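You operate a simulated robot arm through the tools that you are given. There is no shell and no other tool.

Carry out the task below with a simulated two-armed robot. There is one attempt and no reset: what you move stays moved.

TASK
Cover the boxed coil with blue tissue and add the thanks card.
Fine: press the tissue flat before the card goes on, then fold in the two short flaps; the long flaps stay up and the other tissue stays as it is.

Only the result counts: the job must be done as asked and must still hold three seconds after the hand-in. Knocking over, shifting, dropping, spilling or breaking anything else fails it. A push-on lid holds only when it is set on centred and level and pressed home; a screw cap is set on level and turned clockwise until tight. Flat cloth is picked up by pressing the open fingertips on it (5 to 10 N) and closing them slowly along it; thin cloth reads only 2 to 8 mm in the jaws.

THE ROBOT
Two 7-joint arms with two-finger parallel grippers on one trunk that stands fixed in place. Base frame: the origin is at the foot of the trunk, x ahead of it, y to its left, z up. Readings come in mm, degrees, newtons and seconds.
The left shoulder is at [50, 161, 1173], the right one opposite. With the tool pointing down near the work surface each hand reaches from about 100 to 660 mm from the base axis, measured 20 degrees to its own side. Payload 3.43 kg a hand.
The tool frame of a hand sits at the grasp point between the pads (the TCP): z along the fingers, y along the line on which they close. The tips reach 30 mm beyond it. Largest opening 94 mm; finger width 28, thickness 10; the body of the gripper, 50 by 96 mm, starts 55 mm behind the TCP.
Orientation is that of the tool frame in the base frame, as a unit quaternion [w, x, y, z]. With the fingers straight down and closing along the base's y, the tool's x points along the base's -x, its y along +y and its z along -z.

THE INTERFACE
- The arms move only by the tool step_arm. It takes "left_increments", "right_increments" or both (then of equal length, played together; a hand with none holds still); each is text: rows parted by semicolons, each of 7 numbers parted by spaces: the shift along the base's x, y, z in mm, then the turn, a rotation vector about the base's x, y, z in degrees, then the closure, from 0 (fully open) to 1 (shut). In form: dx dy dz rx ry rz grip; .... A call has 1 to 20 rows; each row is the pose to reach, as a shift and turn from the pose commanded when the call began. Each row takes 0.2 s and may step no farther than 50 mm and 8.6 degrees from the row before; otherwise, or with a gripper value out of range, the whole call is refused. Where a pose cannot be reached the arm comes as near as it can. A force on the tool above 90 N (or 10 N above the force at the start of the call, whichever is more), or a blocked arm, ends the call early, and 0.2 s more pass. Each finger travels about 45 mm/s and halts on what it meets, pressing with about 30 N; the grip force reading is that of the motor and also rises with nothing between the fingers. The clock runs only during rows and for 0.2 s after the last one: add rows that repeat a pose to give the fingers time. The reply holds the time, the measured pose of the TCP, the force on the tool along the base axes, the opening and the grip force, in the units named above and with some noise, with the torque about the TCP (base axes, N m) and any sound that the robot's microphone picked up.
- Cameras (640 x 400 px; columns grow to the right, rows downward): "scene" is now at [112.4, 57.2, 1316.9]; the picture's right is [0.63, -0.78, 0.00], its down [-0.30, -0.25, -0.92] and it looks along [0.71, 0.58, -0.39] (base axes); focal length 322 px, centre (320, 200). "left" rides on the left gripper at [76, -14, -102] in its tool frame; the picture's right is [0.18, 0.98, 0.00], its down [-0.75, 0.14, -0.64] and it looks along [-0.63, 0.12, 0.77] (tool axes); focal length 243 px, centre (320, 200). "right" rides on the right gripper at [76, 14, -102] in its tool frame; the picture's right is [-0.18, 0.98, 0.00], its down [-0.75, -0.14, -0.64] and it looks along [-0.63, -0.12, 0.77] (tool axes); focal length 243 px, centre (320, 200). There is no depth. A picture from a camera that has moved, and an enlarged one, comes with that camera's place and axes in the base frame and with its lens.
- capture(camera): a new picture of that camera. The clock stands still meanwhile.
- move_column(by): slides the trunk up (or, below 0, down) by that many mm; the arms and the scene camera ride with it, the base frame stays. It gives what a move gives, with no picture.
- aim_head(pan, tilt): turns the head with the scene camera to pan (to the left, within 80 degrees either way) and tilt (down, from -29 to 69), counted from straight ahead of the robot. It gives what a move gives.
- zoom(camera, box): a new picture of the part [left, top, right, bottom] of that camera's present view, enlarged. The clock stands still meanwhile.
- job_done(): hands the job in; it is judged then, once.

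Nothing tells you positions but the pictures and the camera data. Unless the task says otherwise, let go and move clear before handing in.

The tools are called as name(argument=value, ...) on one line, values as JSON. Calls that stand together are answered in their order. step_arm: Moves the arms, as the interface text tells. Its arguments: {"type":"object","properties":{"left_increments":{"type":"string"},"right_increments":{"type":"string"}},"required":[]} The other tools are called the same way: move_column (by) moves the trunk up or down; aim_head (pan, tilt) turns the head that bears the scene camera; capture (camera) takes a picture; zoom (camera, box) takes an enlarged picture of a part of a camera's view; job_done () hands the job in.

At the start:

```text
t: 0.0
left_tool_pos: [309.0, 368.9, 1153.6]
left_tcp_rot: [0.0, -0.001, 1.0, -0.001]
left_ft_force: [0.2, -0.3, 0.7]
left_ft_torque: [-0.01, -0.04, -0.02]
left_gripper_width: 93.8
left_gripper_force: 0.1
right_tool_pos: [341.2, 54.7, 1161.9]
right_tcp_rot: [0.0, 0.001, 1.0, 0.001]
right_ft_force: [-0.3, 0.7, 0.3]
right_ft_torque: [0.06, -0.02, -0.01]
right_gripper_width: 94.0
right_gripper_force: 0.0
trunk travel left (down, up): [-200.0, 67.0]
head pan, tilt (commanded): [39.2, 23.0]
```

scene: 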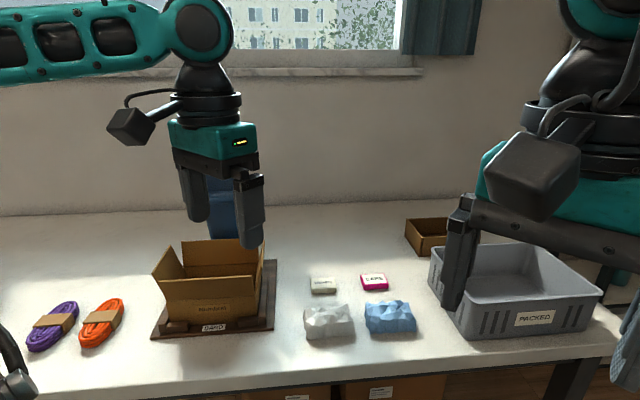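
right: 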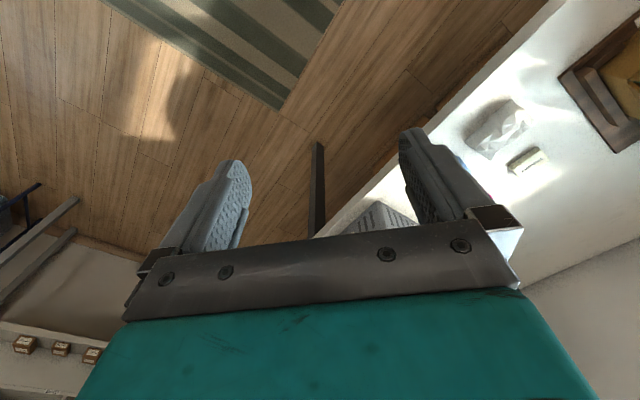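
left: 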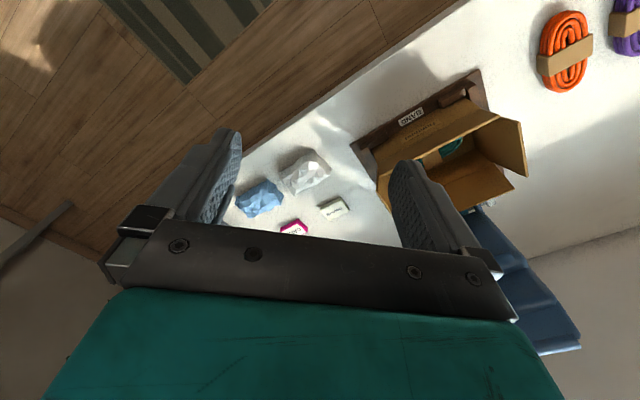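

I see an open carton with flaps up on a tray, two tissue wads (white and blue), two small cards/packs (one pinkish), loose coils on the left and a grey crate on the right. I will look closer before moving anything.

zoom(camera="scene", box=[130, 220, 290, 350])

zoom(camera="scene", box=[290, 250, 430, 350])

zoom(camera="left", box=[220, 60, 540, 260])

```text
3.08 times, centred on (210, 285) of scene
camera zoom: at [112.4, 57.2, 1316.9], right [0.63, -0.78, 0.0], down [-0.3, -0.25, -0.92], along [0.71, 0.58, -0.39], focal length 992 px, centre (658, -62)
```

zoom: 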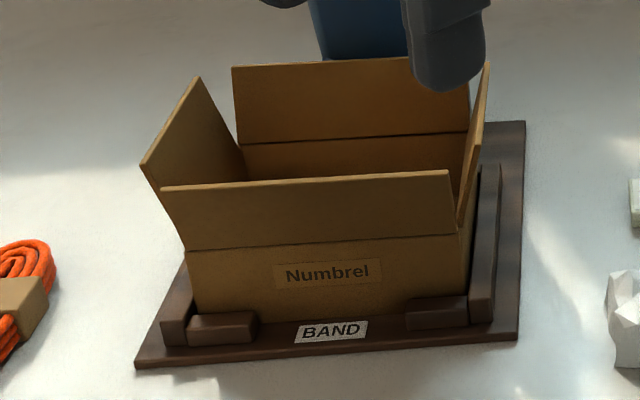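

```text
4.00 times, centred on (360, 300) of scene
camera zoom: at [112.4, 57.2, 1316.9], right [0.63, -0.78, 0.0], down [-0.3, -0.25, -0.92], along [0.71, 0.58, -0.39], focal length 1289 px, centre (160, -200)
```

zoom: 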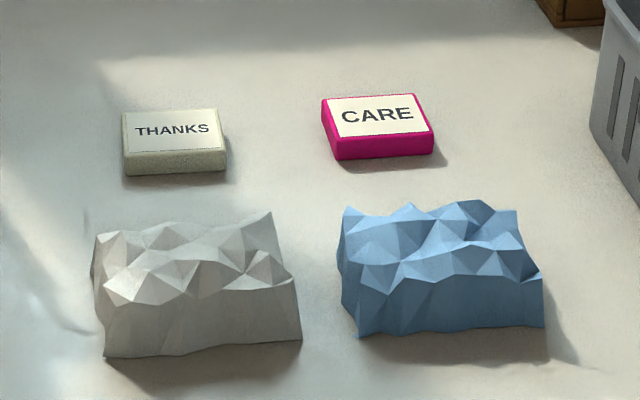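

```text
2.00 times, centred on (380, 160) of left
camera zoom: at [231.2, 354.8, 1256.2], right [-0.18, 0.98, 0.0], down [0.75, 0.14, 0.64], along [0.63, 0.12, -0.77], focal length 485 px, centre (200, 280)
```

zoom: 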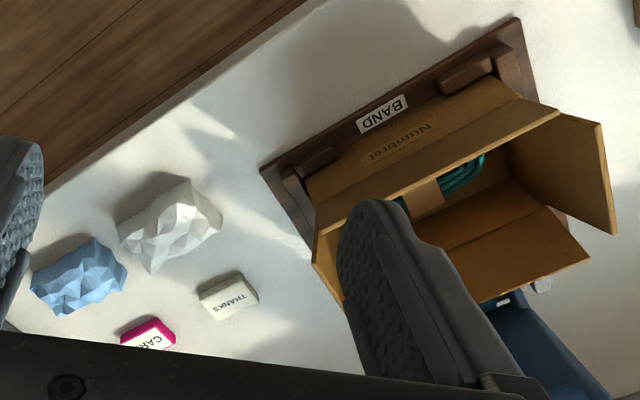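

Carton (coil inside, flaps up) seems to be around x≈430, y≈620, with the cards and tissues around x≈550–620, y≈350–470. I will move the left hand to get a better overhead view and measure by triangulation.

step_arm(left_increments="-15 35 10 0 0 0 0; -30 70 20 0 0 0 0; -45 105 30 0 0 0 0; -60 140 30 0 0 0 0; -60 180 30 0 0 0 0; -60 180 30 0 0 0 0")

capture(camera="left")

capture(camera="scene")

```text
t: 1.4
left_tool_pos: [248.8, 550.3, 1182.6]
left_tcp_rot: [0.001, -0.001, 1.0, 0.0]
left_ft_force: [0.4, -0.6, 0.1]
left_ft_torque: [0.0, -0.01, -0.01]
left_gripper_width: 94.0
left_gripper_force: 0.0
right_tool_pos: [342.5, 54.3, 1161.1]
right_tcp_rot: [-0.001, 0.0, 1.0, 0.0]
right_ft_force: [-0.4, 0.2, -0.1]
right_ft_torque: [-0.02, 0.0, -0.01]
right_gripper_width: 93.8
right_gripper_force: 0.0
trunk travel left (down, up): [-200.0, 67.0]
head pan, tilt (commanded): [39.2, 23.0]
```

```text
taken
camera left: at [170.7, 535.8, 1285.7], right [-0.19, 0.98, 0.0], down [0.75, 0.14, 0.64], along [0.63, 0.12, -0.77], focal length 243 px, centre (320, 200)
```

left: 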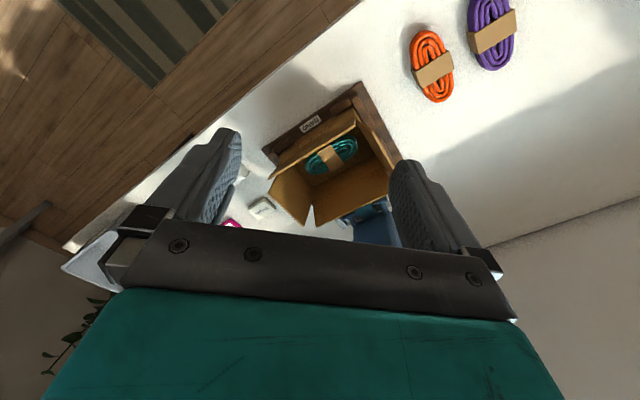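

```text
taken
camera scene: at [112.3, 57.0, 1317.0], right [0.63, -0.78, 0.0], down [-0.3, -0.25, -0.92], along [0.71, 0.58, -0.39], focal length 322 px, centre (320, 200)
```

scene: 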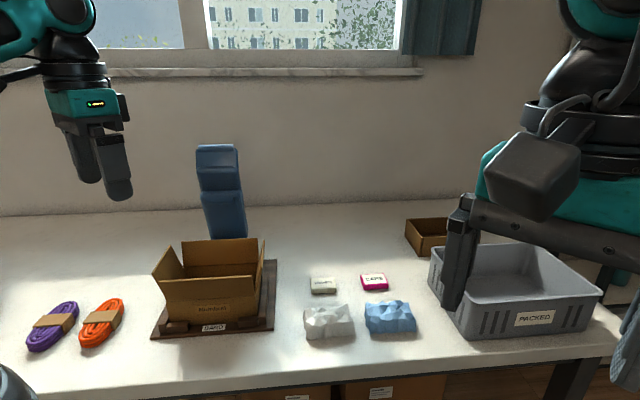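

zoom(camera="left", box=[220, 70, 420, 240])

zoom(camera="scene", box=[140, 130, 290, 350])

```text
2.35 times, centred on (320, 155) of left
camera zoom: at [170.7, 535.8, 1285.7], right [-0.19, 0.98, 0.0], down [0.75, 0.14, 0.64], along [0.63, 0.12, -0.77], focal length 571 px, centre (320, 306)
```

zoom: 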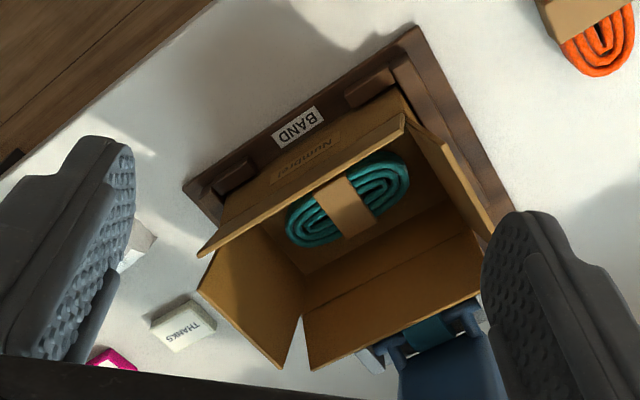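

```text
1.82 times, centred on (215, 240) of scene
camera zoom: at [112.3, 57.0, 1317.0], right [0.63, -0.78, 0.0], down [-0.3, -0.25, -0.92], along [0.71, 0.58, -0.39], focal length 586 px, centre (511, 127)
```

zoom: 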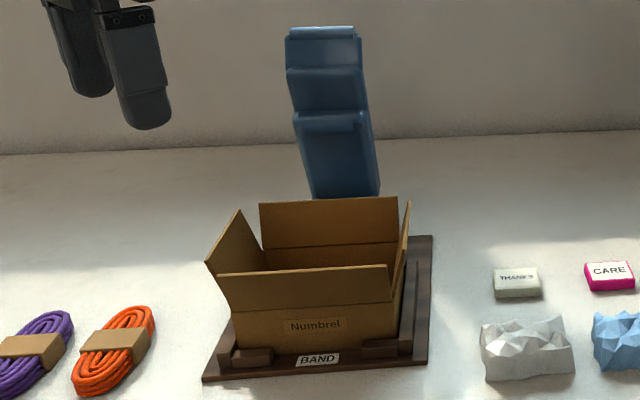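

I now have rough fixes: carton tray front label ≈ (371, 555), THANKS card ≈ (623, 464), surface around z≈800. I'll move the left hand closer over the cards and tissues to refine these and to test reach.

step_arm(left_increments="30 -30 -20 0 0 0 0; 60 -60 -40 0 0 0 0; 90 -90 -60 0 0 0 0; 120 -120 -80 0 0 0 0; 150 -140 -100 0 0 0 0; 180 -150 -120 0 0 0 0; 200 -150 -130 0 0 0 0; 200 -150 -130 0 0 0 0")

capture(camera="left")

zoom(camera="left", box=[160, 0, 480, 200])

```text
t: 3.2
left_tool_pos: [448.6, 399.5, 1051.4]
left_tcp_rot: [0.001, -0.001, 1.0, -0.001]
left_ft_force: [-0.5, -0.5, -0.1]
left_ft_torque: [0.03, -0.02, -0.03]
left_gripper_width: 93.8
left_gripper_force: 0.2
right_tool_pos: [342.2, 53.6, 1161.3]
right_tcp_rot: [0.0, 0.0, 1.0, 0.0]
right_ft_force: [0.9, 0.3, 0.6]
right_ft_torque: [0.02, 0.0, -0.01]
right_gripper_width: 94.1
right_gripper_force: 0.1
trunk travel left (down, up): [-200.0, 67.0]
head pan, tilt (commanded): [39.2, 23.0]
```

```text
taken
camera left: at [371.0, 385.7, 1155.0], right [-0.18, 0.98, 0.0], down [0.75, 0.14, 0.64], along [0.63, 0.12, -0.77], focal length 243 px, centre (320, 200)
```

left: 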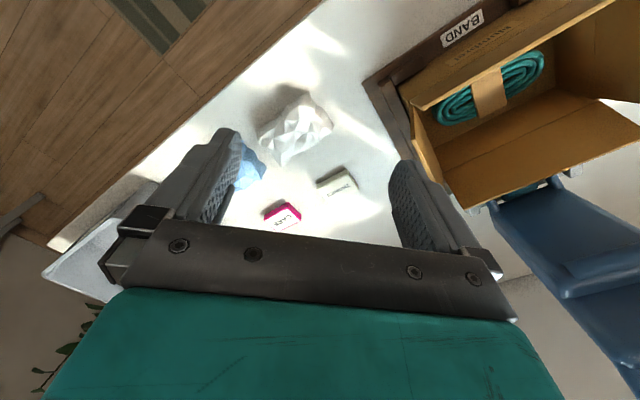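

```text
2.00 times, centred on (320, 100) of left
camera zoom: at [371.0, 385.7, 1155.0], right [-0.18, 0.98, 0.0], down [0.75, 0.14, 0.64], along [0.63, 0.12, -0.77], focal length 485 px, centre (320, 400)
```

zoom: 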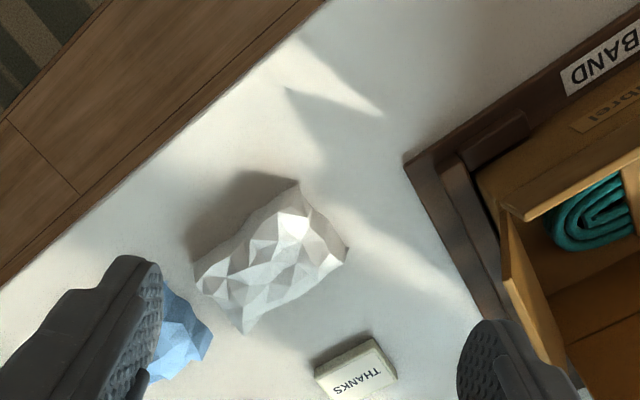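

Cross-checking views, the THANKS card is near (612, 466, top ≈ 816) and the tray label near (368, 554, 811). Next I test that the left hand can reach above the cards while staying high.

step_arm(left_increments="30 10 0 0 0 0 0; 60 20 0 0 0 0 0; 90 30 0 0 0 0 0; 120 40 0 0 0 0 0; 150 55 0 0 0 0 0; 160 65 -20 0 0 0 0; 160 65 -40 0 0 0 0; 160 65 -60 0 0 0 0; 160 65 -80 0 0 0 0; 160 65 -80 0 0 0 0")

capture(camera="scene")

capture(camera="left")

```text
t: 5.4
left_tool_pos: [568.7, 455.1, 985.2]
left_tcp_rot: [0.001, 0.0, 1.0, 0.001]
left_ft_force: [0.6, 0.2, -0.5]
left_ft_torque: [0.03, 0.02, -0.03]
left_gripper_width: 94.2
left_gripper_force: 0.0
left hand out of reach, approached as far as the arm can: row 5, 6, 7, 8, 9, 10
right_tool_pos: [342.1, 55.2, 1161.0]
right_tcp_rot: [0.0, 0.0, 1.0, 0.001]
right_ft_force: [0.8, -0.5, 0.1]
right_ft_torque: [-0.01, 0.02, 0.02]
right_gripper_width: 94.1
right_gripper_force: 0.0
trunk travel left (down, up): [-200.0, 67.0]
head pan, tilt (commanded): [39.2, 23.0]
```

```text
taken
camera scene: at [112.4, 57.2, 1316.9], right [0.63, -0.78, 0.0], down [-0.3, -0.25, -0.92], along [0.71, 0.58, -0.39], focal length 322 px, centre (320, 200)
```

scene: 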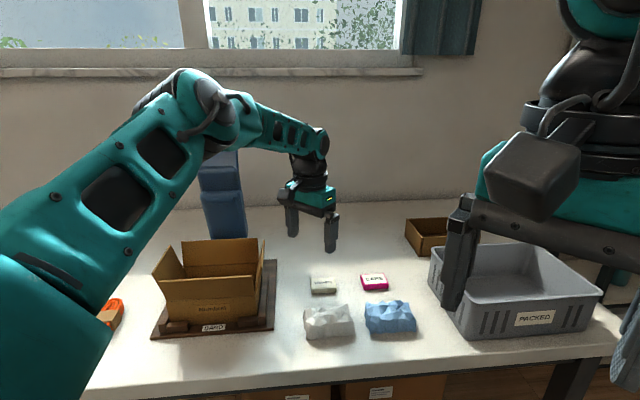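

```text
taken
camera left: at [491.4, 440.5, 1087.5], right [-0.19, 0.98, 0.0], down [0.75, 0.14, 0.64], along [0.63, 0.12, -0.77], focal length 243 px, centre (320, 200)
```

left: 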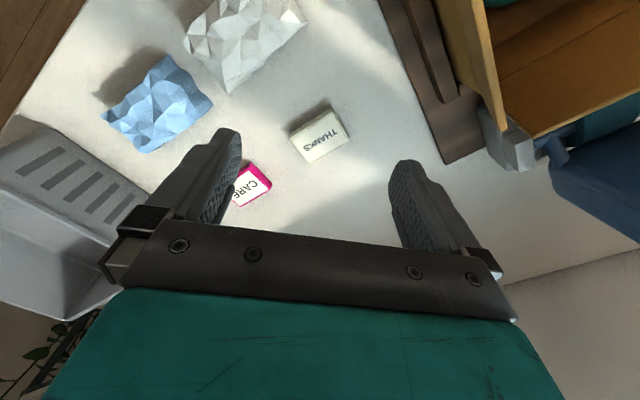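

The vertical-tool reach limit is about 600 mm from the left shoulder, so the card will need a tilted tool and a lower trunk; the blue tissue (≈ (600, 294)) and the carton (coil ≈ (421, 609)) look reachable. Now I back off to look closely at the carton.

step_arm(left_increments="-40 5 30 0 0 0 0; -85 15 60 0 0 0 0; -130 30 70 0 0 0 0; -175 45 70 0 0 0 0; -220 60 70 0 0 0 0; -260 75 70 0 0 0 0; -300 90 70 0 0 0 0; -340 105 70 0 0 0 0; -360 115 70 0 0 0 0; -360 115 70 0 0 0 0")

zoom(camera="left", box=[200, 40, 440, 240])

zoom(camera="scene", box=[140, 220, 290, 350])

```text
refused: row 1 steps farther than a row can; nothing moved
```

```text
2.00 times, centred on (320, 140) of left
camera zoom: at [491.4, 440.5, 1087.5], right [-0.19, 0.98, 0.0], down [0.75, 0.14, 0.64], along [0.63, 0.12, -0.77], focal length 485 px, centre (320, 320)
```

zoom: 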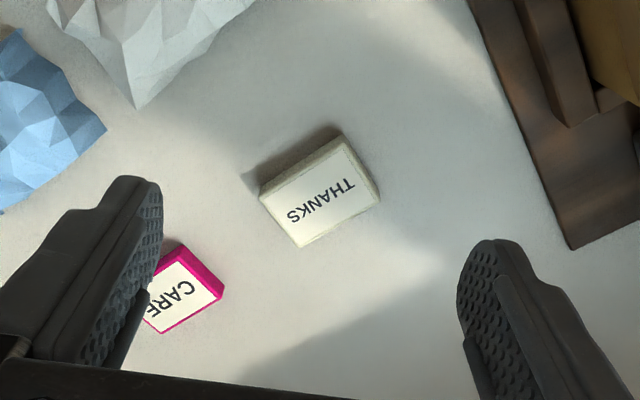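

```text
3.08 times, centred on (215, 285) of scene
camera zoom: at [112.4, 57.2, 1316.9], right [0.63, -0.78, 0.0], down [-0.3, -0.25, -0.92], along [0.71, 0.58, -0.39], focal length 992 px, centre (643, -62)
```

zoom: 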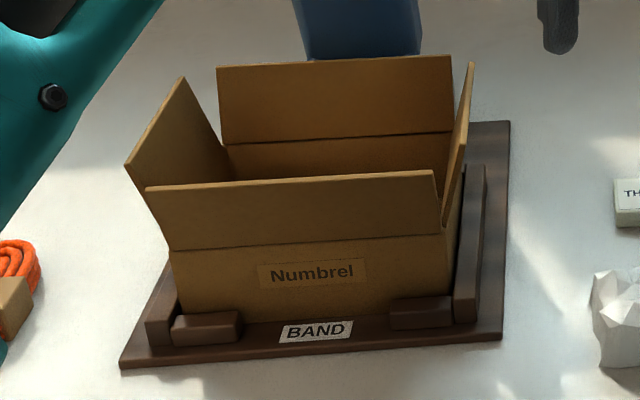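

step_arm(left_increments="-30 5 20 0 0 0 0; -70 15 40 0 0 0 0; -115 30 50 0 0 0 0; -160 45 60 0 0 0 0; -205 60 60 0 0 0 0; -250 75 60 0 0 0 0; -295 90 60 0 0 0 0; -335 105 60 0 0 0 0; -360 115 60 0 0 0 0; -360 115 60 0 0 0 0")

zoom(camera="left", box=[200, 0, 440, 200])

capture(camera="left")

```text
t: 7.6
left_tool_pos: [207.8, 566.9, 1046.8]
left_tcp_rot: [0.001, 0.0, 1.0, 0.0]
left_ft_force: [0.5, -0.5, 0.7]
left_ft_torque: [-0.01, 0.0, -0.01]
left_gripper_width: 94.2
left_gripper_force: 0.1
right_tool_pos: [340.9, 54.5, 1162.0]
right_tcp_rot: [0.0, -0.001, 1.0, 0.0]
right_ft_force: [-0.2, 0.8, 0.5]
right_ft_torque: [0.01, 0.0, 0.0]
right_gripper_width: 94.1
right_gripper_force: 0.1
trunk travel left (down, up): [-200.0, 67.0]
head pan, tilt (commanded): [39.2, 23.0]
```

```text
2.00 times, centred on (320, 100) of left
camera zoom: at [131.3, 552.6, 1149.9], right [-0.18, 0.98, 0.0], down [0.75, 0.14, 0.64], along [0.63, 0.12, -0.77], focal length 485 px, centre (320, 400)
```

zoom: 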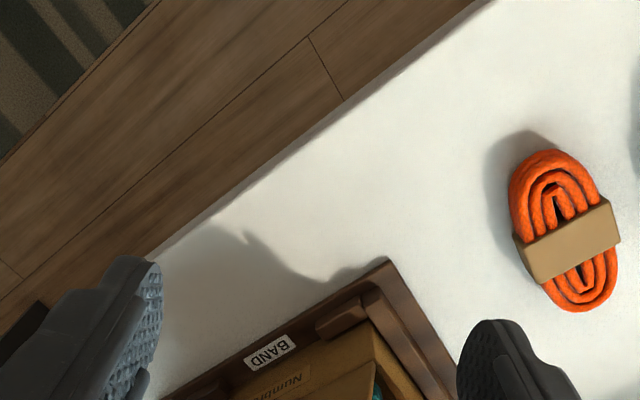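

```text
taken
camera left: at [131.3, 552.6, 1149.9], right [-0.18, 0.98, 0.0], down [0.75, 0.14, 0.64], along [0.63, 0.12, -0.77], focal length 243 px, centre (320, 200)
```

left: 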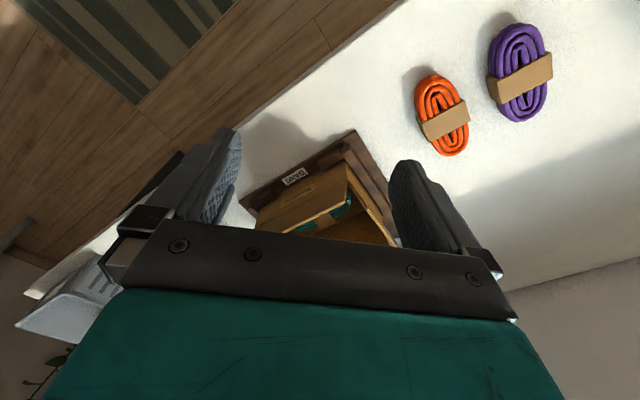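

step_arm(left_increments="35 0 20 0 0 0 0; 70 0 40 0 0 0 0; 105 0 60 0 0 0 0; 130 0 80 0 0 0 0; 142 0 90 0 0 0 0; 142 0 90 0 0 0 0")

zoom(camera="left", box=[220, 30, 460, 230])

zoom(camera="scene", box=[140, 220, 290, 350])

```text
t: 9.0
left_tool_pos: [350.8, 568.9, 1134.0]
left_tcp_rot: [0.0, 0.0, 1.0, -0.001]
left_ft_force: [-0.8, 0.2, 0.4]
left_ft_torque: [0.01, 0.0, 0.02]
left_gripper_width: 94.2
left_gripper_force: 0.1
right_tool_pos: [342.7, 53.3, 1161.6]
right_tcp_rot: [0.0, -0.001, 1.0, 0.0]
right_ft_force: [-0.5, -0.2, 0.3]
right_ft_torque: [-0.01, -0.01, 0.01]
right_gripper_width: 94.1
right_gripper_force: 0.1
trunk travel left (down, up): [-200.0, 67.0]
head pan, tilt (commanded): [39.2, 23.0]
```

```text
2.00 times, centred on (340, 130) of left
camera zoom: at [273.7, 554.9, 1236.2], right [-0.19, 0.98, 0.0], down [0.75, 0.14, 0.64], along [0.63, 0.12, -0.77], focal length 485 px, centre (280, 340)
```

zoom: 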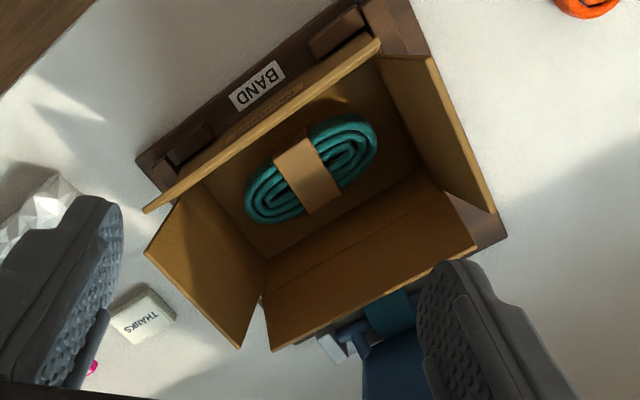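

```text
3.08 times, centred on (215, 285) of scene
camera zoom: at [112.2, 57.3, 1316.9], right [0.63, -0.78, 0.0], down [-0.3, -0.25, -0.92], along [0.71, 0.58, -0.39], focal length 992 px, centre (643, -62)
```

zoom: 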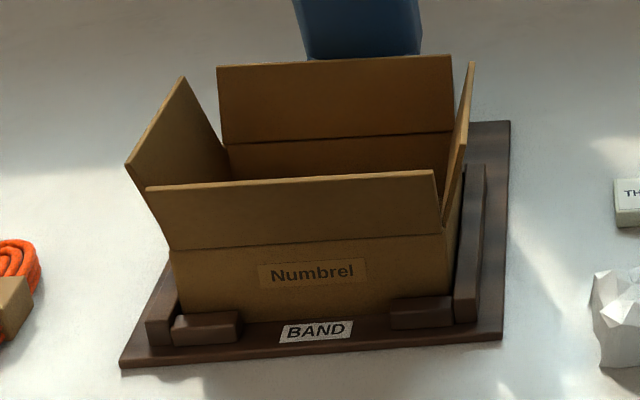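

The carton centre is about (425, 608), long axis along (0.71, −0.71), flap tops near z≈928, hinges near z≈860; the blue tissue is about (613, 283), also lying along (0.71, −0.71). I'll move the right hand aside, swing the left hand toward the tissue with its yaw turned −45°, then lower the trunk for reach.

step_arm(left_increments="20 -30 0 0 0 -6 0; 40 -60 0 0 0 -12 0; 60 -90 0 0 0 -18 0; 80 -120 0 0 0 -24 0; 100 -150 0 0 0 -30 0; 115 -185 0 0 0 -36 0; 130 -215 0 0 0 -42 0; 130 -230 0 0 0 -45 0; 130 -230 0 0 0 -45 0", right_increments="-10 -20 0 0 0 0 0; -20 -40 0 0 0 0 0; -30 -60 0 0 0 0 0; -40 -80 0 0 0 0 0; -50 -100 0 0 0 0 0; -60 -120 0 0 0 0 0; -70 -140 0 0 0 0 0; -80 -150 0 0 0 0 0; -80 -150 0 0 0 0 0")

capture(camera="scene")

capture(camera="left")

```text
t: 11.0
left_tool_pos: [479.4, 338.0, 1134.8]
left_tcp_rot: [0.001, 0.383, 0.924, 0.0]
left_ft_force: [-1.2, 0.0, -0.4]
left_ft_torque: [-0.01, -0.01, -0.03]
left_gripper_width: 94.1
left_gripper_force: 0.1
right_tool_pos: [261.4, -95.3, 1162.3]
right_tcp_rot: [0.0, 0.0, 1.0, 0.0]
right_ft_force: [-0.3, 1.7, -0.6]
right_ft_torque: [-0.02, 0.01, 0.0]
right_gripper_width: 93.9
right_gripper_force: 0.1
trunk travel left (down, up): [-200.0, 67.0]
head pan, tilt (commanded): [39.2, 23.0]
```

```text
taken
camera scene: at [112.4, 57.2, 1316.9], right [0.63, -0.78, 0.0], down [-0.3, -0.25, -0.92], along [0.71, 0.58, -0.39], focal length 322 px, centre (320, 200)
```

scene: 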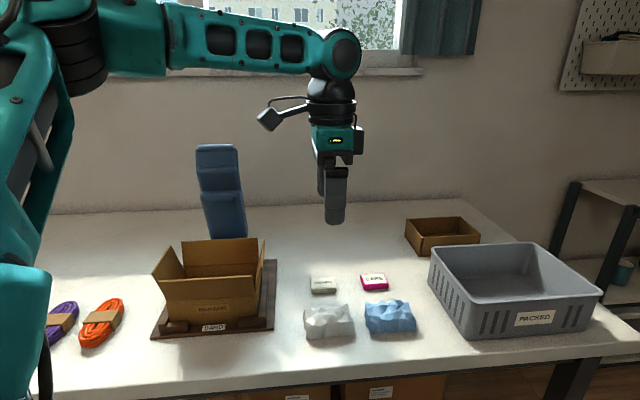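

```text
taken
camera left: at [414.9, 381.7, 1236.8], right [0.57, 0.82, 0.0], down [0.63, -0.43, 0.64], along [0.53, -0.36, -0.77], focal length 243 px, centre (320, 200)
```

left: 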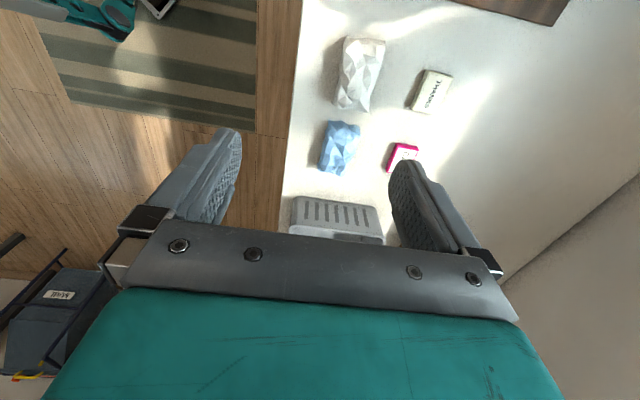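

zoom(camera="left", box=[280, 20, 470, 200])

move_column(by=-140)

capture(camera="left")

zoom(camera="left", box=[200, 20, 440, 200])

capture(camera="scene")

```text
2.22 times, centred on (375, 110) of left
camera zoom: at [414.9, 381.7, 1236.8], right [0.57, 0.82, 0.0], down [0.63, -0.43, 0.64], along [0.53, -0.36, -0.77], focal length 539 px, centre (198, 400)
```

zoom: 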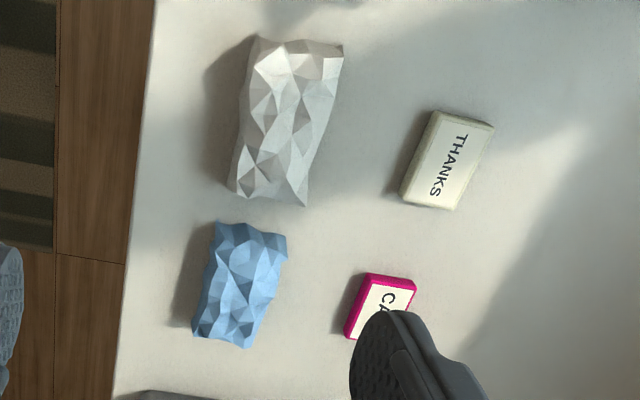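

```text
t: 12.7
left_tool_pos: [478.9, 339.2, 993.7]
left_tcp_rot: [-0.001, 0.382, 0.924, 0.001]
left_ft_force: [0.5, 0.1, 1.2]
left_ft_torque: [0.0, -0.01, -0.01]
left_gripper_width: 93.9
left_gripper_force: 0.1
right_tool_pos: [262.3, -94.8, 1022.2]
right_tcp_rot: [0.0, 0.0, 1.0, 0.0]
right_ft_force: [0.4, -0.4, -0.3]
right_ft_torque: [0.02, 0.0, 0.02]
right_gripper_width: 94.1
right_gripper_force: 0.0
trunk travel left (down, up): [-60.0, 207.0]
head pan, tilt (commanded): [39.2, 23.0]
```

```text
taken
camera left: at [414.6, 382.0, 1097.1], right [0.56, 0.83, 0.0], down [0.63, -0.43, 0.64], along [0.53, -0.36, -0.77], focal length 243 px, centre (320, 200)
```

left: 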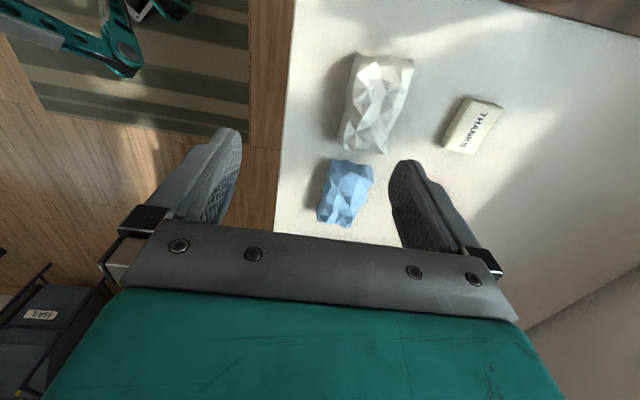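

```text
2.22 times, centred on (320, 110) of left
camera zoom: at [414.6, 382.0, 1097.1], right [0.56, 0.83, 0.0], down [0.63, -0.43, 0.64], along [0.53, -0.36, -0.77], focal length 539 px, centre (320, 400)
```

zoom: 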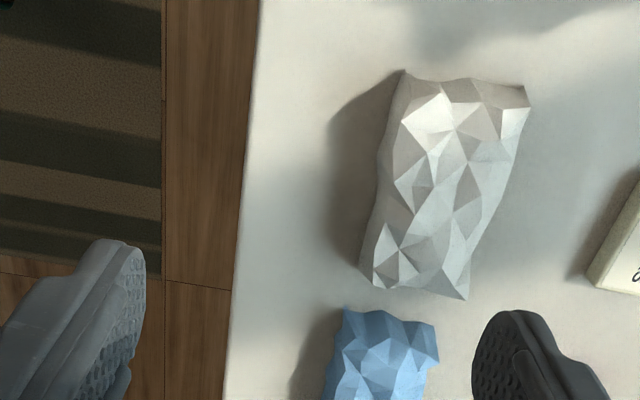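

```text
taken
camera scene: at [112.3, 57.2, 1177.0], right [0.63, -0.78, 0.0], down [-0.3, -0.25, -0.92], along [0.71, 0.58, -0.39], focal length 322 px, centre (320, 200)
```

scene: 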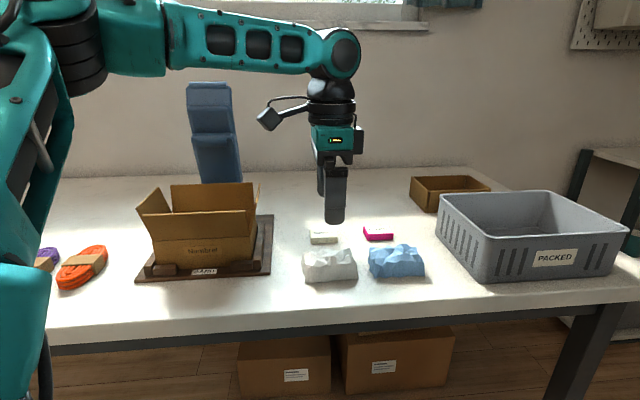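

Blue tissue centre ≈ (611, 285), about 100 × 58 mm, axis at −45°, with ~20 mm gap to the white one. I'll move over it, still well above, and check.

step_arm(left_increments="30 -12 -20 0 0 0 0; 60 -24 -40 0 0 0 0; 90 -36 -55 0 0 0 0; 115 -46 -65 0 0 0 0; 132 -54 -70 0 0 0 0; 132 -54 -70 0 0 0 0")

capture(camera="left")

zoom(camera="scene", box=[270, 140, 470, 300])

```text
t: 14.1
left_tool_pos: [577.3, 293.2, 926.2]
left_tcp_rot: [0.001, 0.382, 0.924, -0.001]
left_ft_force: [0.0, 0.0, -0.4]
left_ft_torque: [0.01, -0.04, -0.02]
left_gripper_width: 93.8
left_gripper_force: 0.0
left hand out of reach, approached as far as the arm can: row 4, 5, 6
right_tool_pos: [261.7, -94.6, 1022.3]
right_tcp_rot: [0.0, 0.0, 1.0, 0.0]
right_ft_force: [-0.1, -0.1, 0.3]
right_ft_torque: [0.01, -0.01, 0.01]
right_gripper_width: 94.0
right_gripper_force: 0.0
trunk travel left (down, up): [-60.0, 207.0]
head pan, tilt (commanded): [39.2, 23.0]
```

```text
taken
camera left: at [513.3, 336.9, 1029.4], right [0.56, 0.83, 0.0], down [0.63, -0.43, 0.64], along [0.53, -0.36, -0.77], focal length 243 px, centre (320, 200)
```

left: 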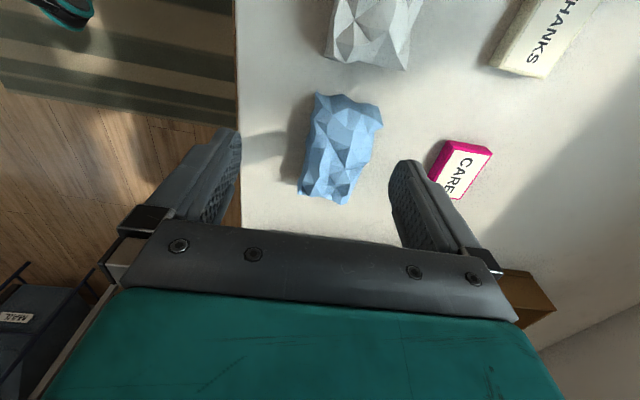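

```text
2.50 times, centred on (370, 220) of scene
camera zoom: at [112.4, 57.2, 1176.9], right [0.63, -0.78, 0.0], down [-0.3, -0.25, -0.92], along [0.71, 0.58, -0.39], focal length 806 px, centre (195, 150)
```

zoom: 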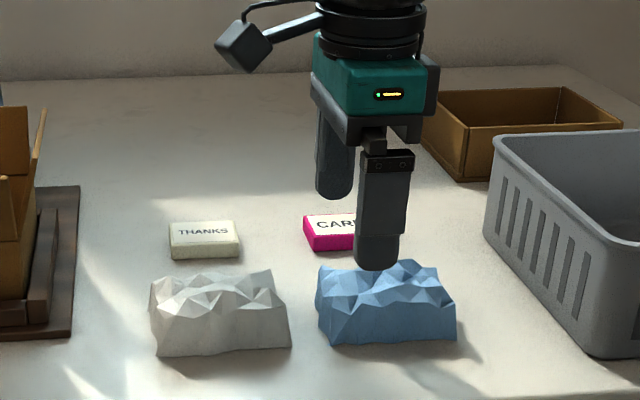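

The arm stopped short at (577, 293, 926), because the reach shrinks when the wrist is above shoulder height. I'll go lower, still above the tissue tops, while extending.

step_arm(left_increments="0 0 -12 0 0 0 0; 5 -2 -20 0 0 0 0; 15 -4 -28 0 0 0 0; 25 -6 -36 0 0 0 0; 34 -8 -36 0 0 0 0; 34 -8 -36 0 0 0 0")

zoom(camera="scene", box=[270, 140, 470, 300])

capture(camera="left")

```text
t: 15.5
left_tool_pos: [575.4, 296.7, 894.5]
left_tcp_rot: [0.002, 0.382, 0.924, 0.0]
left_ft_force: [0.2, 0.7, -0.4]
left_ft_torque: [0.0, -0.03, 0.03]
left_gripper_width: 94.2
left_gripper_force: 0.0
left hand out of reach, approached as far as the arm can: row 2, 3, 4, 5, 6
right_tool_pos: [262.4, -94.9, 1022.8]
right_tcp_rot: [0.001, 0.0, 1.0, 0.0]
right_ft_force: [-0.1, -0.3, -0.5]
right_ft_torque: [0.0, 0.0, 0.03]
right_gripper_width: 93.8
right_gripper_force: 0.2
trunk travel left (down, up): [-60.0, 207.0]
head pan, tilt (commanded): [39.2, 23.0]
```

```text
2.50 times, centred on (370, 220) of scene
camera zoom: at [112.4, 57.2, 1176.9], right [0.63, -0.78, 0.0], down [-0.3, -0.25, -0.92], along [0.71, 0.58, -0.39], focal length 806 px, centre (195, 150)
```

zoom: 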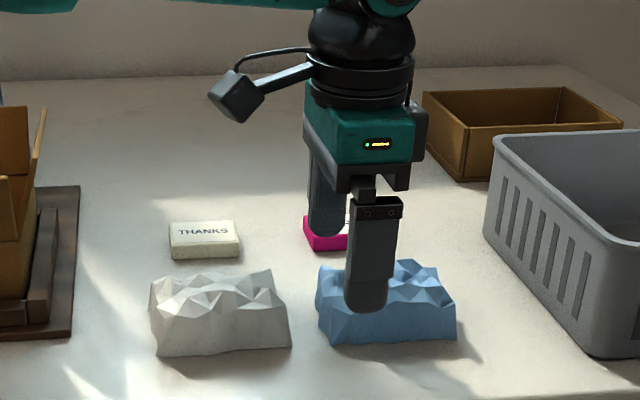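

```text
taken
camera left: at [510.9, 339.9, 996.7], right [0.56, 0.83, 0.0], down [0.63, -0.43, 0.64], along [0.53, -0.36, -0.77], focal length 243 px, centre (320, 200)
```

left: 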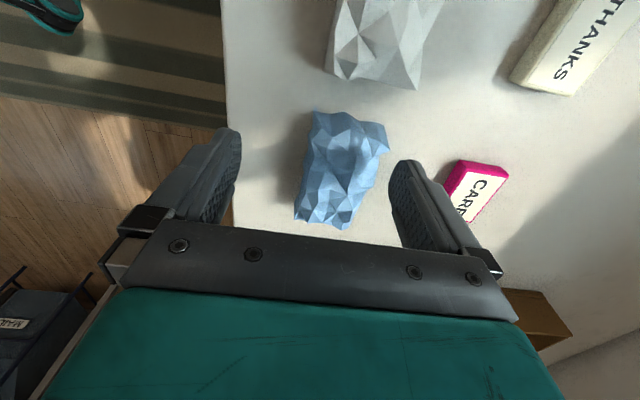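

Still short at (575, 297, 894). I'll test whether raising the trunk (wrist lower relative to the shoulder) extends the reach.

move_column(by=60)

step_arm(left_increments="0 0 -20 0 0 0 0; 0 0 -40 0 0 0 0; 0 0 -55 0 0 0 0; 12 -4 -55 0 0 0 0; 24 -8 -55 0 0 0 0; 36 -12 -55 0 0 0 0; 36 -12 -55 0 0 0 0")

```text
t: 16.5
left_tool_pos: [576.6, 297.2, 953.8]
left_tcp_rot: [0.001, 0.382, 0.924, -0.001]
left_ft_force: [0.3, -0.4, 0.6]
left_ft_torque: [-0.02, -0.04, 0.03]
left_gripper_width: 94.0
left_gripper_force: 0.0
right_tool_pos: [262.2, -94.7, 1081.9]
right_tcp_rot: [0.001, 0.0, 1.0, 0.0]
right_ft_force: [0.5, -0.5, 0.3]
right_ft_torque: [-0.03, 0.0, 0.0]
right_gripper_width: 93.8
right_gripper_force: 0.1
trunk travel left (down, up): [-120.0, 147.0]
head pan, tilt (commanded): [39.2, 23.0]
```

```text
t: 18.1
left_tool_pos: [567.2, 298.6, 911.7]
left_tcp_rot: [0.0, 0.381, 0.924, -0.001]
left_ft_force: [-0.1, 0.6, 0.3]
left_ft_torque: [0.01, -0.02, 0.0]
left_gripper_width: 94.1
left_gripper_force: 0.0
left hand out of reach, approached as far as the arm can: row 1, 2, 3, 4, 5, 6, 7
right_tool_pos: [261.1, -95.2, 1081.4]
right_tcp_rot: [0.0, 0.0, 1.0, 0.0]
right_ft_force: [-0.2, 0.0, 0.3]
right_ft_torque: [0.01, -0.03, -0.02]
right_gripper_width: 94.0
right_gripper_force: 0.1
trunk travel left (down, up): [-120.0, 147.0]
head pan, tilt (commanded): [39.2, 23.0]
```

step_arm(left_increments="0 0 0 0 0 8 0; 0 0 0 0 0 16 0; 0 0 0 0 0 24 0; 0 0 0 0 0 32 0; 0 0 0 0 0 40 0; 0 0 0 0 0 45 0; 15 -5 0 0 0 45 0; 30 -9 0 0 0 45 0; 43 -13 0 0 0 45 0; 43 -13 0 0 0 45 0")

capture(camera="scene")

```text
t: 20.3
left_tool_pos: [569.4, 298.1, 923.3]
left_tcp_rot: [0.001, -0.001, 1.0, 0.0]
left_ft_force: [0.0, -0.5, 0.8]
left_ft_torque: [0.02, 0.01, -0.01]
left_gripper_width: 93.8
left_gripper_force: 0.1
left hand out of reach, approached as far as the arm can: row 7, 8, 9, 10
right_tool_pos: [262.7, -94.4, 1082.3]
right_tcp_rot: [0.001, 0.0, 1.0, 0.001]
right_ft_force: [0.8, 0.0, -0.7]
right_ft_torque: [0.01, 0.0, 0.01]
right_gripper_width: 94.1
right_gripper_force: 0.1
trunk travel left (down, up): [-120.0, 147.0]
head pan, tilt (commanded): [39.2, 23.0]
```

```text
taken
camera scene: at [112.4, 57.2, 1236.9], right [0.63, -0.78, 0.0], down [-0.3, -0.25, -0.92], along [0.71, 0.58, -0.39], focal length 322 px, centre (320, 200)
```

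scene: 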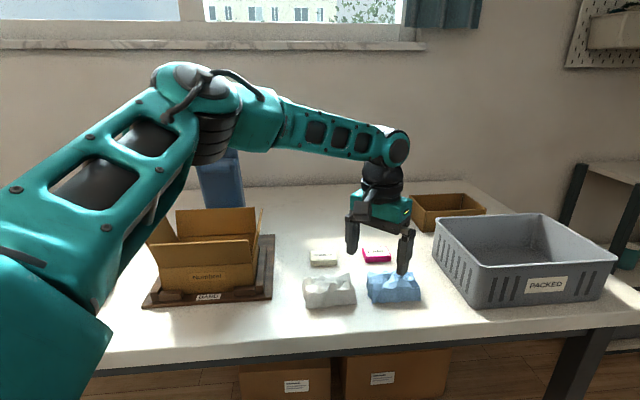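

The limit depends on the direction and the elbow is still well bent, so the arm is probably in a poor elbow posture. I'll retract, approach from nearer the centreline, and see whether it reaches farther.

step_arm(left_increments="-40 -15 10 0 0 0 0; -80 -35 20 0 0 0 0; -120 -60 30 0 0 0 0; -160 -85 30 0 0 0 0; -200 -110 30 0 0 0 0; -230 -130 30 0 0 0 0; -230 -130 30 0 0 0 0; -200 -120 30 0 0 0 0; -160 -95 30 0 0 0 0; -120 -75 30 0 0 0 0; -80 -55 30 0 0 0 0; -40 -30 30 0 0 0 0; 0 -15 25 0 0 0 0; 20 -12 20 0 0 0 0; 40 -12 10 0 0 0 0; 40 -12 10 0 0 0 0")

capture(camera="scene")

```text
t: 23.7
left_tool_pos: [574.2, 297.6, 940.2]
left_tcp_rot: [0.002, -0.001, 1.0, 0.0]
left_ft_force: [0.8, 0.0, 0.2]
left_ft_torque: [0.03, -0.04, -0.01]
left_gripper_width: 94.1
left_gripper_force: 0.1
left hand out of reach, approached as far as the arm can: row 14, 15, 16
right_tool_pos: [261.9, -93.1, 1081.4]
right_tcp_rot: [0.001, 0.0, 1.0, 0.001]
right_ft_force: [-0.9, 0.2, -0.4]
right_ft_torque: [0.03, 0.02, -0.01]
right_gripper_width: 94.2
right_gripper_force: 0.1
trunk travel left (down, up): [-120.0, 147.0]
head pan, tilt (commanded): [39.2, 23.0]
```

```text
taken
camera scene: at [112.4, 57.2, 1236.9], right [0.63, -0.78, 0.0], down [-0.3, -0.25, -0.92], along [0.71, 0.58, -0.39], focal length 322 px, centre (320, 200)
```

scene: 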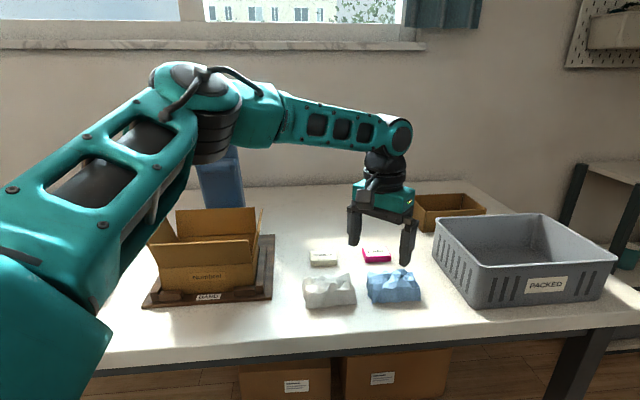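

The approach route made no difference; the forearm seems to be held by a joint limit near the wrist. I'll test tilting the tool outward by 12° while extending over the tissue at safe height.

step_arm(left_increments="0 0 0 1.2 -5.9 0 0; 0 0 0 2.4 -11.7 0 0; 10 -3 0 2.4 -11.7 0 0; 20 -6 0 2.4 -11.7 0 0; 30 -9 0 2.4 -11.7 0 0; 37 -12 0 2.4 -11.7 0 0; 37 -12 0 2.4 -11.7 0 0")

capture(camera="scene")

```text
t: 25.3
left_tool_pos: [603.9, 288.2, 939.8]
left_tcp_rot: [0.103, 0.0, 0.994, 0.021]
left_ft_force: [-0.5, 0.1, 0.6]
left_ft_torque: [0.03, 0.01, 0.05]
left_gripper_width: 93.9
left_gripper_force: 0.0
left hand out of reach, approached as far as the arm can: row 6, 7
right_tool_pos: [261.3, -94.9, 1080.3]
right_tcp_rot: [0.0, 0.0, 1.0, 0.0]
right_ft_force: [0.0, -0.2, 0.8]
right_ft_torque: [-0.01, 0.0, 0.01]
right_gripper_width: 93.9
right_gripper_force: 0.0
trunk travel left (down, up): [-120.0, 147.0]
head pan, tilt (commanded): [39.2, 23.0]
```

```text
taken
camera scene: at [112.3, 57.2, 1236.9], right [0.63, -0.78, 0.0], down [-0.3, -0.25, -0.92], along [0.71, 0.58, -0.39], focal length 322 px, centre (320, 200)
```

scene: 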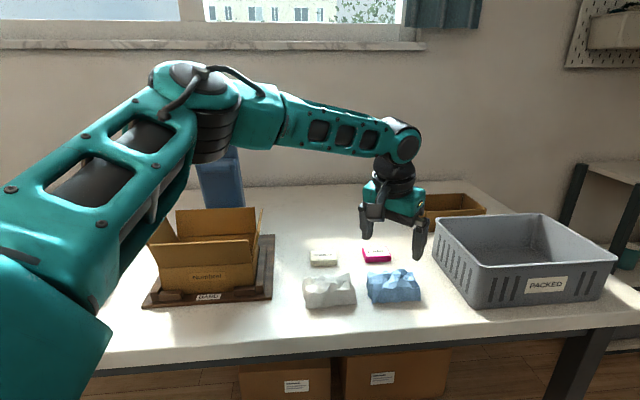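

The upper arm sits at a limit, so extra reach must come from tilting the tool; tilting along the tissue's long axis keeps the jaws level across its short side. I'll retract, untilt, yaw −45°, and raise before lowering the trunk.

step_arm(left_increments="-20 5 10 0 0 0 0; -40 10 20 -1.2 5.9 0 0; -64 22 30 -2.4 11.7 0 0; -64 22 45 -2.4 11.7 0 0; -64 22 60 -2.4 11.7 0 0; -64 22 60 -2.4 11.7 0 0")

step_arm(left_increments="0 0 0 0 0 -8 0; 0 0 0 0 0 -16 0; 0 0 0 0 0 -24 0; 0 0 0 0 0 -32 0; 0 0 0 0 0 -40 0; 0 0 0 0 0 -45 0; 0 0 0 0 0 -45 0")

move_column(by=-80)

capture(camera="left")

```text
t: 26.7
left_tool_pos: [539.1, 309.1, 998.5]
left_tcp_rot: [0.0, 0.0, 1.0, -0.001]
left_ft_force: [0.4, -0.5, 0.7]
left_ft_torque: [-0.01, 0.01, -0.01]
left_gripper_width: 94.1
left_gripper_force: 0.0
right_tool_pos: [262.0, -95.0, 1082.1]
right_tcp_rot: [0.0, 0.001, 1.0, -0.001]
right_ft_force: [0.2, 0.2, 0.4]
right_ft_torque: [-0.04, -0.01, -0.03]
right_gripper_width: 94.2
right_gripper_force: 0.1
trunk travel left (down, up): [-120.0, 147.0]
head pan, tilt (commanded): [39.2, 23.0]
```

```text
t: 28.3
left_tool_pos: [540.3, 309.2, 999.5]
left_tcp_rot: [0.001, 0.383, 0.924, -0.001]
left_ft_force: [-0.3, 0.3, 0.3]
left_ft_torque: [-0.01, -0.01, -0.02]
left_gripper_width: 94.2
left_gripper_force: 0.1
right_tool_pos: [263.5, -94.4, 1082.4]
right_tcp_rot: [0.0, 0.0, 1.0, -0.001]
right_ft_force: [-0.9, -0.5, 0.1]
right_ft_torque: [0.0, 0.02, 0.01]
right_gripper_width: 94.2
right_gripper_force: 0.2
trunk travel left (down, up): [-120.0, 147.0]
head pan, tilt (commanded): [39.2, 23.0]
```

```text
t: 29.4
left_tool_pos: [541.3, 309.3, 919.3]
left_tcp_rot: [0.001, 0.381, 0.925, 0.0]
left_ft_force: [-0.9, 0.4, 0.4]
left_ft_torque: [0.03, -0.01, -0.02]
left_gripper_width: 93.8
left_gripper_force: 0.1
right_tool_pos: [262.8, -95.1, 1001.5]
right_tcp_rot: [0.0, 0.0, 1.0, 0.0]
right_ft_force: [-0.4, 0.0, -0.1]
right_ft_torque: [-0.03, -0.01, 0.0]
right_gripper_width: 93.9
right_gripper_force: 0.0
trunk travel left (down, up): [-40.0, 227.0]
head pan, tilt (commanded): [39.2, 23.0]
```

```text
taken
camera left: at [476.1, 353.0, 1022.1], right [0.56, 0.83, 0.0], down [0.63, -0.43, 0.64], along [0.53, -0.36, -0.77], focal length 243 px, centre (320, 200)
```

left: 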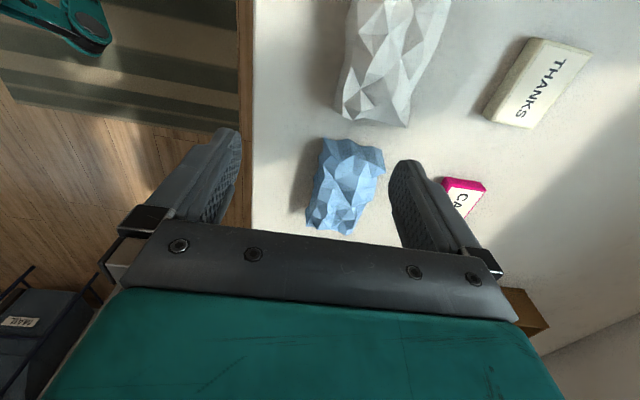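

step_arm(left_increments="10 -3 -5 -4.24 -4.24 0 0; 25 -7 -10 -8.49 -8.49 0 0; 40 -12 -15 -12.7 -12.7 0 0; 55 -16 -22 -12.7 -12.7 0 0; 65.5 -19.3 -30 -12.7 -12.7 0 0; 65.5 -19.3 -30 -12.7 -12.7 0 0")

capture(camera="left")

zoom(camera="scene", box=[270, 100, 490, 280])

```text
t: 30.8
left_tool_pos: [606.8, 289.6, 890.0]
left_tcp_rot: [0.145, 0.377, 0.913, -0.06]
left_ft_force: [0.5, -0.4, -0.5]
left_ft_torque: [0.01, 0.01, -0.01]
left_gripper_width: 93.9
left_gripper_force: 0.1
right_tool_pos: [263.1, -93.7, 1001.5]
right_tcp_rot: [0.0, 0.0, 1.0, 0.0]
right_ft_force: [-0.4, -0.7, -0.2]
right_ft_torque: [-0.01, 0.03, 0.01]
right_gripper_width: 94.0
right_gripper_force: 0.1
trunk travel left (down, up): [-40.0, 227.0]
head pan, tilt (commanded): [39.2, 23.0]
```

```text
taken
camera left: at [522.2, 353.5, 964.1], right [0.57, 0.82, -0.06], down [0.47, -0.26, 0.84], along [0.68, -0.51, -0.53], focal length 243 px, centre (320, 200)
```

left: 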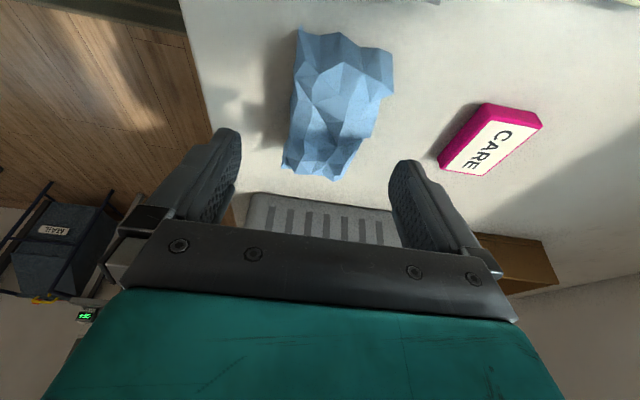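

```text
2.22 times, centred on (380, 190) of scene
camera zoom: at [112.4, 57.2, 1156.9], right [0.63, -0.78, 0.0], down [-0.3, -0.25, -0.92], along [0.71, 0.58, -0.39], focal length 716 px, centre (187, 222)
```

zoom: 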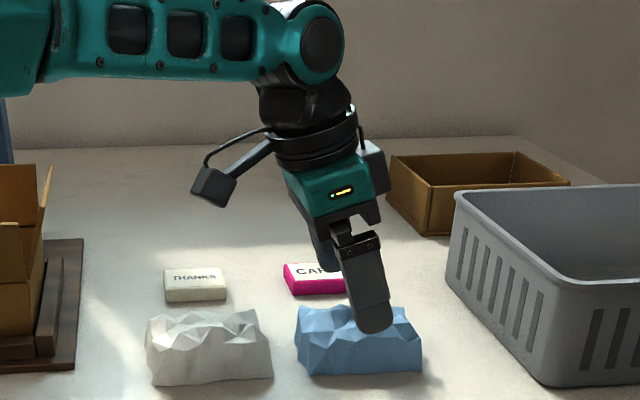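

The tilted hand now reaches over the tissue at (607, 290, 890), which lies between the fingers. I'll descend with the jaws open around it.

step_arm(left_increments="1 1 -12 0 0 0 0; 1 1 -24 0 0 0 0; 1 1 -36 0 0 0 0; 1 1 -44 0 0 0 0; 1 1 -44 0 0 0 0")

capture(camera="left")

zoom(camera="scene", box=[300, 140, 460, 280])

```text
t: 32.0
left_tool_pos: [606.8, 290.4, 844.0]
left_tcp_rot: [0.145, 0.378, 0.912, -0.06]
left_ft_force: [0.1, 0.4, 0.0]
left_ft_torque: [0.03, 0.01, 0.0]
left_gripper_width: 94.0
left_gripper_force: 0.1
right_tool_pos: [261.6, -94.4, 1001.0]
right_tcp_rot: [0.0, -0.001, 1.0, 0.0]
right_ft_force: [0.2, 0.5, 0.0]
right_ft_torque: [-0.02, -0.02, -0.02]
right_gripper_width: 93.9
right_gripper_force: 0.0
trunk travel left (down, up): [-40.0, 227.0]
head pan, tilt (commanded): [39.2, 23.0]
```

```text
taken
camera left: at [523.4, 354.6, 918.1], right [0.57, 0.82, -0.06], down [0.47, -0.27, 0.84], along [0.68, -0.51, -0.53], focal length 243 px, centre (320, 200)
```

left: 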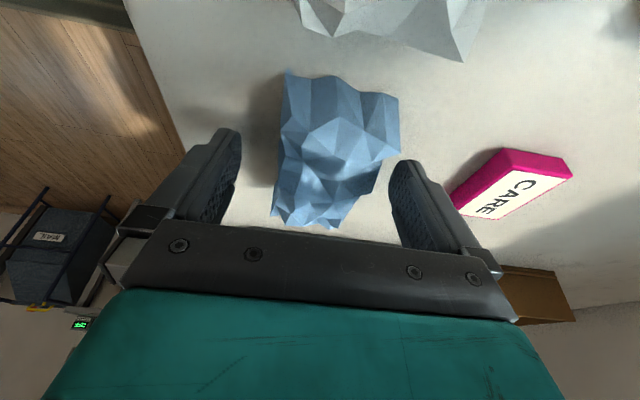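

```text
2.86 times, centred on (380, 210) of scene
camera zoom: at [112.4, 57.2, 1156.9], right [0.63, -0.78, 0.0], down [-0.3, -0.25, -0.92], along [0.71, 0.58, -0.39], focal length 921 px, centre (149, 171)
```

zoom: 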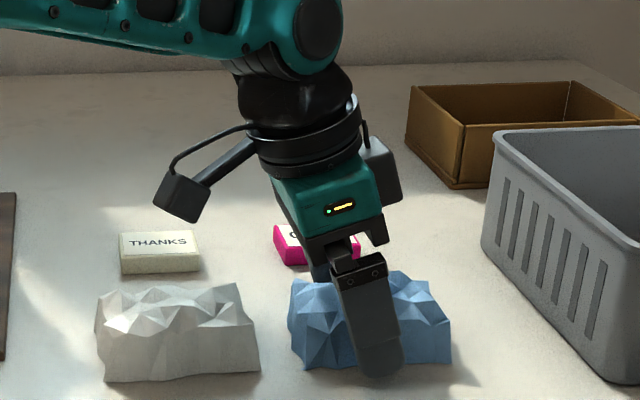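

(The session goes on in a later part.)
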